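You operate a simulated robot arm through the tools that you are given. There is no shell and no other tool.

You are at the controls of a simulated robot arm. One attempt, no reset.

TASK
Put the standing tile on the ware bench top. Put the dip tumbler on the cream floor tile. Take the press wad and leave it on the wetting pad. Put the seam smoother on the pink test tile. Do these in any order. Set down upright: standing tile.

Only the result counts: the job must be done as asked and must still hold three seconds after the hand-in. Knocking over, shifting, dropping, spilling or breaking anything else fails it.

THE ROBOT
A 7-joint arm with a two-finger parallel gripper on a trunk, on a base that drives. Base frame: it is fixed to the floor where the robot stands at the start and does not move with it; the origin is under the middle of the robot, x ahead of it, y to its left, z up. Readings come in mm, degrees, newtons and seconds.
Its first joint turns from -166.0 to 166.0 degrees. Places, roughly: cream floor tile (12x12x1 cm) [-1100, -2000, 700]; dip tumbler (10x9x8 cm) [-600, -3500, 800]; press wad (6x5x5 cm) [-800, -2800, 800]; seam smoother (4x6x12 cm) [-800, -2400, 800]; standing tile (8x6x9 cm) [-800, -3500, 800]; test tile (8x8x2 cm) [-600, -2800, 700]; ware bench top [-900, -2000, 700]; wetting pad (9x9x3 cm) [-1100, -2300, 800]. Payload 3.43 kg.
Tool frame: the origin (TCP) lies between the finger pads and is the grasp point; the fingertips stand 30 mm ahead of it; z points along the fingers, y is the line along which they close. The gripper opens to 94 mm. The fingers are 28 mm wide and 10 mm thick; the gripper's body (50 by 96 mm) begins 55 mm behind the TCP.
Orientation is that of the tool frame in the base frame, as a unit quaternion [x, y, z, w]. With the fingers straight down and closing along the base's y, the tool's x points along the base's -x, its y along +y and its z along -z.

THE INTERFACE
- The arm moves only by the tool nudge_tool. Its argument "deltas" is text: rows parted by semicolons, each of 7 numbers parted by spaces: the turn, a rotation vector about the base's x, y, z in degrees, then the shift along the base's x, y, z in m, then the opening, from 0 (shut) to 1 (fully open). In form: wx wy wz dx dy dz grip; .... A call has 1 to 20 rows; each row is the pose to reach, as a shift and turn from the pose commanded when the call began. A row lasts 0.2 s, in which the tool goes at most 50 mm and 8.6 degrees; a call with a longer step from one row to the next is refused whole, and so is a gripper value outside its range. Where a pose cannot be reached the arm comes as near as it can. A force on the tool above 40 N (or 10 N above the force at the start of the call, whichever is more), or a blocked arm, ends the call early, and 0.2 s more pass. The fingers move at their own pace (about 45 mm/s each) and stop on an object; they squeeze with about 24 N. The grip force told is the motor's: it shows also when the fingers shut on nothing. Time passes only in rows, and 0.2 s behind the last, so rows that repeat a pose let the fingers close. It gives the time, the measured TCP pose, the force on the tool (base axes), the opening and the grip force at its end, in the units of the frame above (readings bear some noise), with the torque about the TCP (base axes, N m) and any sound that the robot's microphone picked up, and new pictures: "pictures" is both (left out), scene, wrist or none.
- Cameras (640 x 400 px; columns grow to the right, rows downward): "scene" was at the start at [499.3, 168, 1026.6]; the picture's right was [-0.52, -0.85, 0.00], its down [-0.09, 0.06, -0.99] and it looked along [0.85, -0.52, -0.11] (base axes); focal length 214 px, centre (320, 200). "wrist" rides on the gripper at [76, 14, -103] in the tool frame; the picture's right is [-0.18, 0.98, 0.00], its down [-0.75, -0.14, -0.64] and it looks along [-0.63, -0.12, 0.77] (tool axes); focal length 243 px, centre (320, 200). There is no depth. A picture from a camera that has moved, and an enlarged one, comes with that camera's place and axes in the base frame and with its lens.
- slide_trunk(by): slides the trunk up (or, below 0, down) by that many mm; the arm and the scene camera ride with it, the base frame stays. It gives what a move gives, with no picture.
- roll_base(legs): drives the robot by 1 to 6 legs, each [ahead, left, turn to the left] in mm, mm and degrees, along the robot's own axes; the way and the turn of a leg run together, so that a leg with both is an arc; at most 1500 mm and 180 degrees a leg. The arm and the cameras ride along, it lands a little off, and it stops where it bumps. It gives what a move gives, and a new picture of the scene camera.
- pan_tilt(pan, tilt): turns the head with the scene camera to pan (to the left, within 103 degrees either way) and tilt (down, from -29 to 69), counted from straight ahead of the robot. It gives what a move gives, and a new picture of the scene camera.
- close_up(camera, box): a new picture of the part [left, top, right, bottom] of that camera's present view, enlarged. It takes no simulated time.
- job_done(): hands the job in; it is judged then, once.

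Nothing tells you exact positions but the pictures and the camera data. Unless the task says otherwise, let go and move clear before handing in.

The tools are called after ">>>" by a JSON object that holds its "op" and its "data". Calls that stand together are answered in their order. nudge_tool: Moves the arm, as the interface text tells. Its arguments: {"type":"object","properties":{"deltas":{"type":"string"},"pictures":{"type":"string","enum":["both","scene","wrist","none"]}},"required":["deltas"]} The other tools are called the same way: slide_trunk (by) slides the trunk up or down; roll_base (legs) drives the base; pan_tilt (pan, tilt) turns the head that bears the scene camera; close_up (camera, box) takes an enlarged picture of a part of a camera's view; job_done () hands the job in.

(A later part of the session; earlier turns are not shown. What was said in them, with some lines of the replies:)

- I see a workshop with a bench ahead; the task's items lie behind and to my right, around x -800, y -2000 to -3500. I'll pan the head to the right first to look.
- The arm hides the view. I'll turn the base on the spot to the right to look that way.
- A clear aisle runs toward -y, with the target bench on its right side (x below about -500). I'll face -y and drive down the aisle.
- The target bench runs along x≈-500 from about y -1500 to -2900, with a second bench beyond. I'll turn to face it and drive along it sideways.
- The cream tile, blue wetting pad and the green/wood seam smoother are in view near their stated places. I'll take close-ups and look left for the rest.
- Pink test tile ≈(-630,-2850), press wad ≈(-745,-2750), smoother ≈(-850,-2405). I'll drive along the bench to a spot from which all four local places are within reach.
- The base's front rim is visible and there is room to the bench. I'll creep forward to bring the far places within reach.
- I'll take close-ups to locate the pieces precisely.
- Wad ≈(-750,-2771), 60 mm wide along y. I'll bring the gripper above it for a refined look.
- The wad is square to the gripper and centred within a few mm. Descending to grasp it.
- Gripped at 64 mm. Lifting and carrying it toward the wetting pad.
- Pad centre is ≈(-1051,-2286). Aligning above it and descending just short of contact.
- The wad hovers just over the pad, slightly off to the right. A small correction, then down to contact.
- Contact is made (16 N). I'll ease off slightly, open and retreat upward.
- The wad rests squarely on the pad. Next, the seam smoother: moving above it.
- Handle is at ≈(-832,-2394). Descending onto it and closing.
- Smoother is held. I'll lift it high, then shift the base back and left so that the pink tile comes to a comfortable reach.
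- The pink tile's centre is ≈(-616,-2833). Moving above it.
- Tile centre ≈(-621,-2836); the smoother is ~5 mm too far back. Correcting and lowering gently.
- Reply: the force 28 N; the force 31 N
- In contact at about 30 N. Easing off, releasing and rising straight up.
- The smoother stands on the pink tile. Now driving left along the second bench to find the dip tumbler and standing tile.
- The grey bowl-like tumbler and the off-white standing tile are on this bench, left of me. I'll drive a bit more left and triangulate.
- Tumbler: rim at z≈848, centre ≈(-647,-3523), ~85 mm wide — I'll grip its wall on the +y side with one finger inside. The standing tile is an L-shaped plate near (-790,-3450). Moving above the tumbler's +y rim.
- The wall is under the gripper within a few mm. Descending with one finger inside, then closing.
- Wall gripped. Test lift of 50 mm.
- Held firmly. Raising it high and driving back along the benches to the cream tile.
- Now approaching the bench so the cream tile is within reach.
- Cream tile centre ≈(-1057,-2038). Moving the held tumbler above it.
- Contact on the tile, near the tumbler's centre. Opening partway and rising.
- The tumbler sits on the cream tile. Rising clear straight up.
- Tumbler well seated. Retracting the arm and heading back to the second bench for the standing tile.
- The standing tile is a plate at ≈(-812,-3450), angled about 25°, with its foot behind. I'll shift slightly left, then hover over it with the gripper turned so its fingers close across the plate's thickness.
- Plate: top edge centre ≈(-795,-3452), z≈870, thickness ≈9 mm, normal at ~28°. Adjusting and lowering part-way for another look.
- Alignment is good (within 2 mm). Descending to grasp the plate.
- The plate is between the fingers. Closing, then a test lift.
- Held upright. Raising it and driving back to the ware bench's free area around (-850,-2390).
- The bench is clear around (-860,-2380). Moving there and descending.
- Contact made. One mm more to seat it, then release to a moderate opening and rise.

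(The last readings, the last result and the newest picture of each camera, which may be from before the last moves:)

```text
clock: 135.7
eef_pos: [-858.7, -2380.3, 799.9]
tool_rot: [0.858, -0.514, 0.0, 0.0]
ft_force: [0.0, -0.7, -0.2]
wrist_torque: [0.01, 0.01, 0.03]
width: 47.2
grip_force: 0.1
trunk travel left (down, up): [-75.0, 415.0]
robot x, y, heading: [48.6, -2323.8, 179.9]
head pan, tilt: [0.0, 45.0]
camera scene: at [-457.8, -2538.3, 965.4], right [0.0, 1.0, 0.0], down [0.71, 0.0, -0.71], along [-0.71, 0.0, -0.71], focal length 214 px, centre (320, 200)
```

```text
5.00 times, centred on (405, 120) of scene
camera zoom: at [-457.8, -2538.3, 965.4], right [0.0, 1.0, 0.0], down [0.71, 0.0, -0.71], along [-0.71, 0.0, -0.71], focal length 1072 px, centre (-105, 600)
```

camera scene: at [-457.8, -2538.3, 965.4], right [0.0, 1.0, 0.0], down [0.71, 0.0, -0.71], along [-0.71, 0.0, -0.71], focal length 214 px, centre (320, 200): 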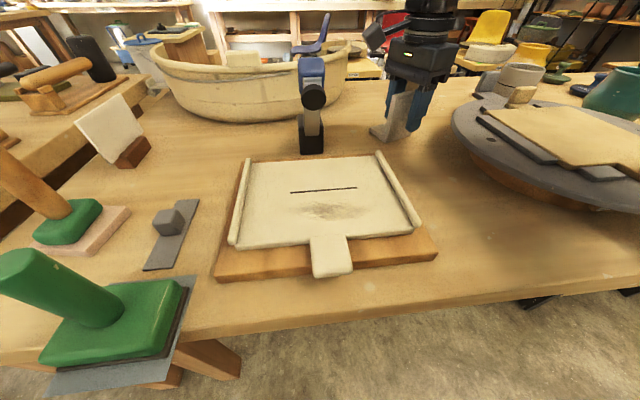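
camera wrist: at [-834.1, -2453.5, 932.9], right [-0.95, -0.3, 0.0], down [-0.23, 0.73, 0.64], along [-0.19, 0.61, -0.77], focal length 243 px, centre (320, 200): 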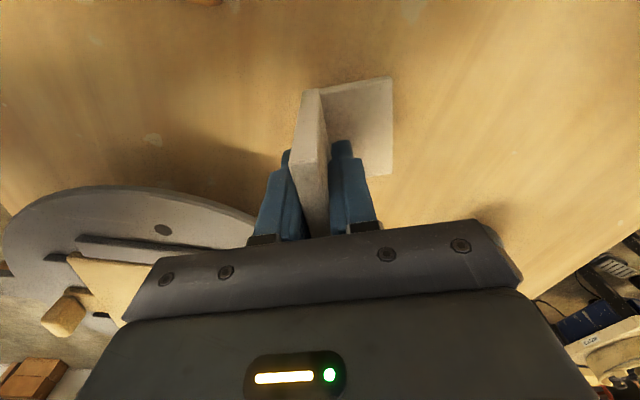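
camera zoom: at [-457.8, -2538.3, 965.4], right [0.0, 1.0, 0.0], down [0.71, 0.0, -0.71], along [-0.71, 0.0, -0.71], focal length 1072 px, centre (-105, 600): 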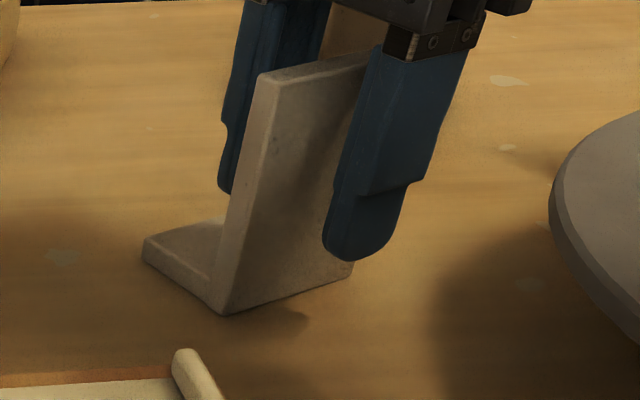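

Released and standing upright. Rising straight up and checking everything.

>>> {"op": "nudge_tool", "data": {"deltas": "0 0 0 0 0 0.02 0.5; 0 0 0 0 0 0.05 0.5; 0 0 0 0 0 0.09 0.5; 0 0 0 0 0 0.135 0.5; 0 0 0 0 0 0.18 0.5; 0 0 0 0 0 0.225 0.5; 0 0 0 0 0 0.265 0.5; 0 0 0 0.03 0 0.27 0.5; 0 0 0 0.07 0 0.27 0.5; 0 0 0 0.11 0 0.27 0.5; 0 0 0 0.15 0 0.27 0.5; 0 0 0 0.15 0 0.27 0.5", "pictures": "scene"}}

>>> {"op": "close_up", "data": {"camera": "scene", "box": [360, 60, 560, 180]}}

>>> {"op": "close_up", "data": {"camera": "scene", "box": [0, 80, 240, 380]}}

```text
clock: 138.3
eef_pos: [-707.1, -2382.2, 1071.8]
tool_rot: [0.858, -0.514, 0.001, 0.0]
ft_force: [1.0, 0.5, -1.2]
wrist_torque: [0.02, -0.01, 0.0]
width: 46.9
grip_force: 0.0
trunk travel left (down, up): [-75.0, 415.0]
robot x, y, heading: [46.9, -2326.2, 179.8]
head pan, tilt: [0.0, 45.0]
camera scene: at [-457.8, -2538.3, 965.4], right [0.0, 1.0, 0.0], down [0.71, 0.0, -0.71], along [-0.71, 0.0, -0.71], focal length 214 px, centre (320, 200)
```

scene: 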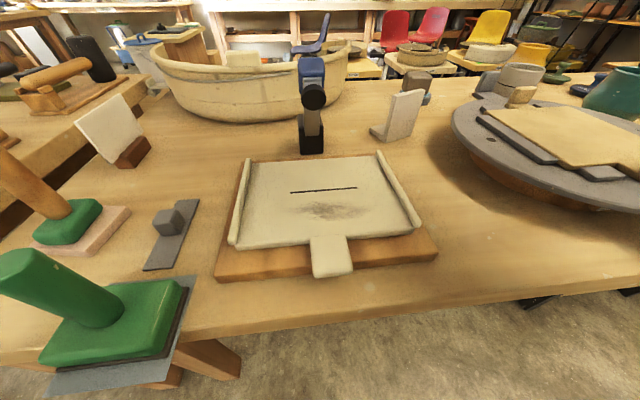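

```text
3.20 times, centred on (460, 120) of scene
camera zoom: at [-457.8, -2538.3, 965.4], right [0.0, 1.0, 0.0], down [0.71, 0.0, -0.71], along [-0.71, 0.0, -0.71], focal length 686 px, centre (-128, 456)
```

zoom: 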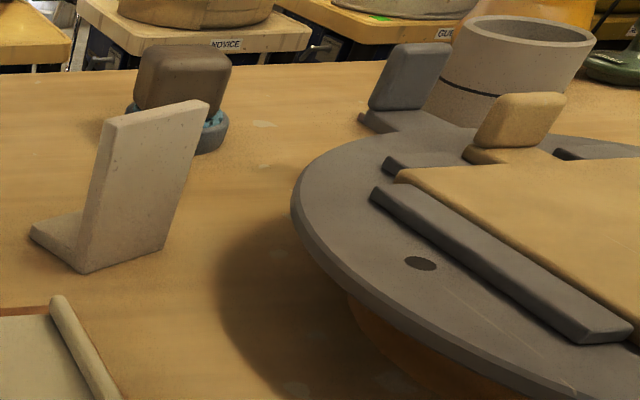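

```text
1.33 times, centred on (120, 230) of scene
camera zoom: at [-457.8, -2538.3, 965.4], right [0.0, 1.0, 0.0], down [0.71, 0.0, -0.71], along [-0.71, 0.0, -0.71], focal length 286 px, centre (587, 160)
```

zoom: 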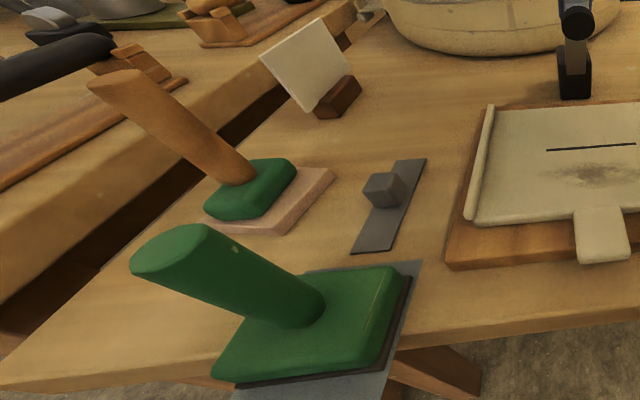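

All four pieces are in place: the wad is on the pad, the smoother on the pink tile, the tumbler on the cream tile, and the standing tile is upright on the ware bench. Nothing else looks disturbed and the gripper is clear, so I'm handing in.

>>> {"op": "job_done", "data": {}}

```text
The job is handed in.
```

All four pieces are where you asked, and I handed the job in. I haven't had a verdict back on the three-second hold.

- **Standing tile:** upright on the ware bench top, in the free space between the tray board and the banding wheel.
- **Dip tumbler:** standing on the cream floor tile with its whole base on the tile, a little toward one side.
- **Press wad:** resting on the wetting pad, about 5 mm off centre.
- **Seam smoother:** standing on its green base on the pink test tile.

In the last pictures all four were standing steady and nothing else looked knocked or shifted. The gripper was open and well clear when I handed in.
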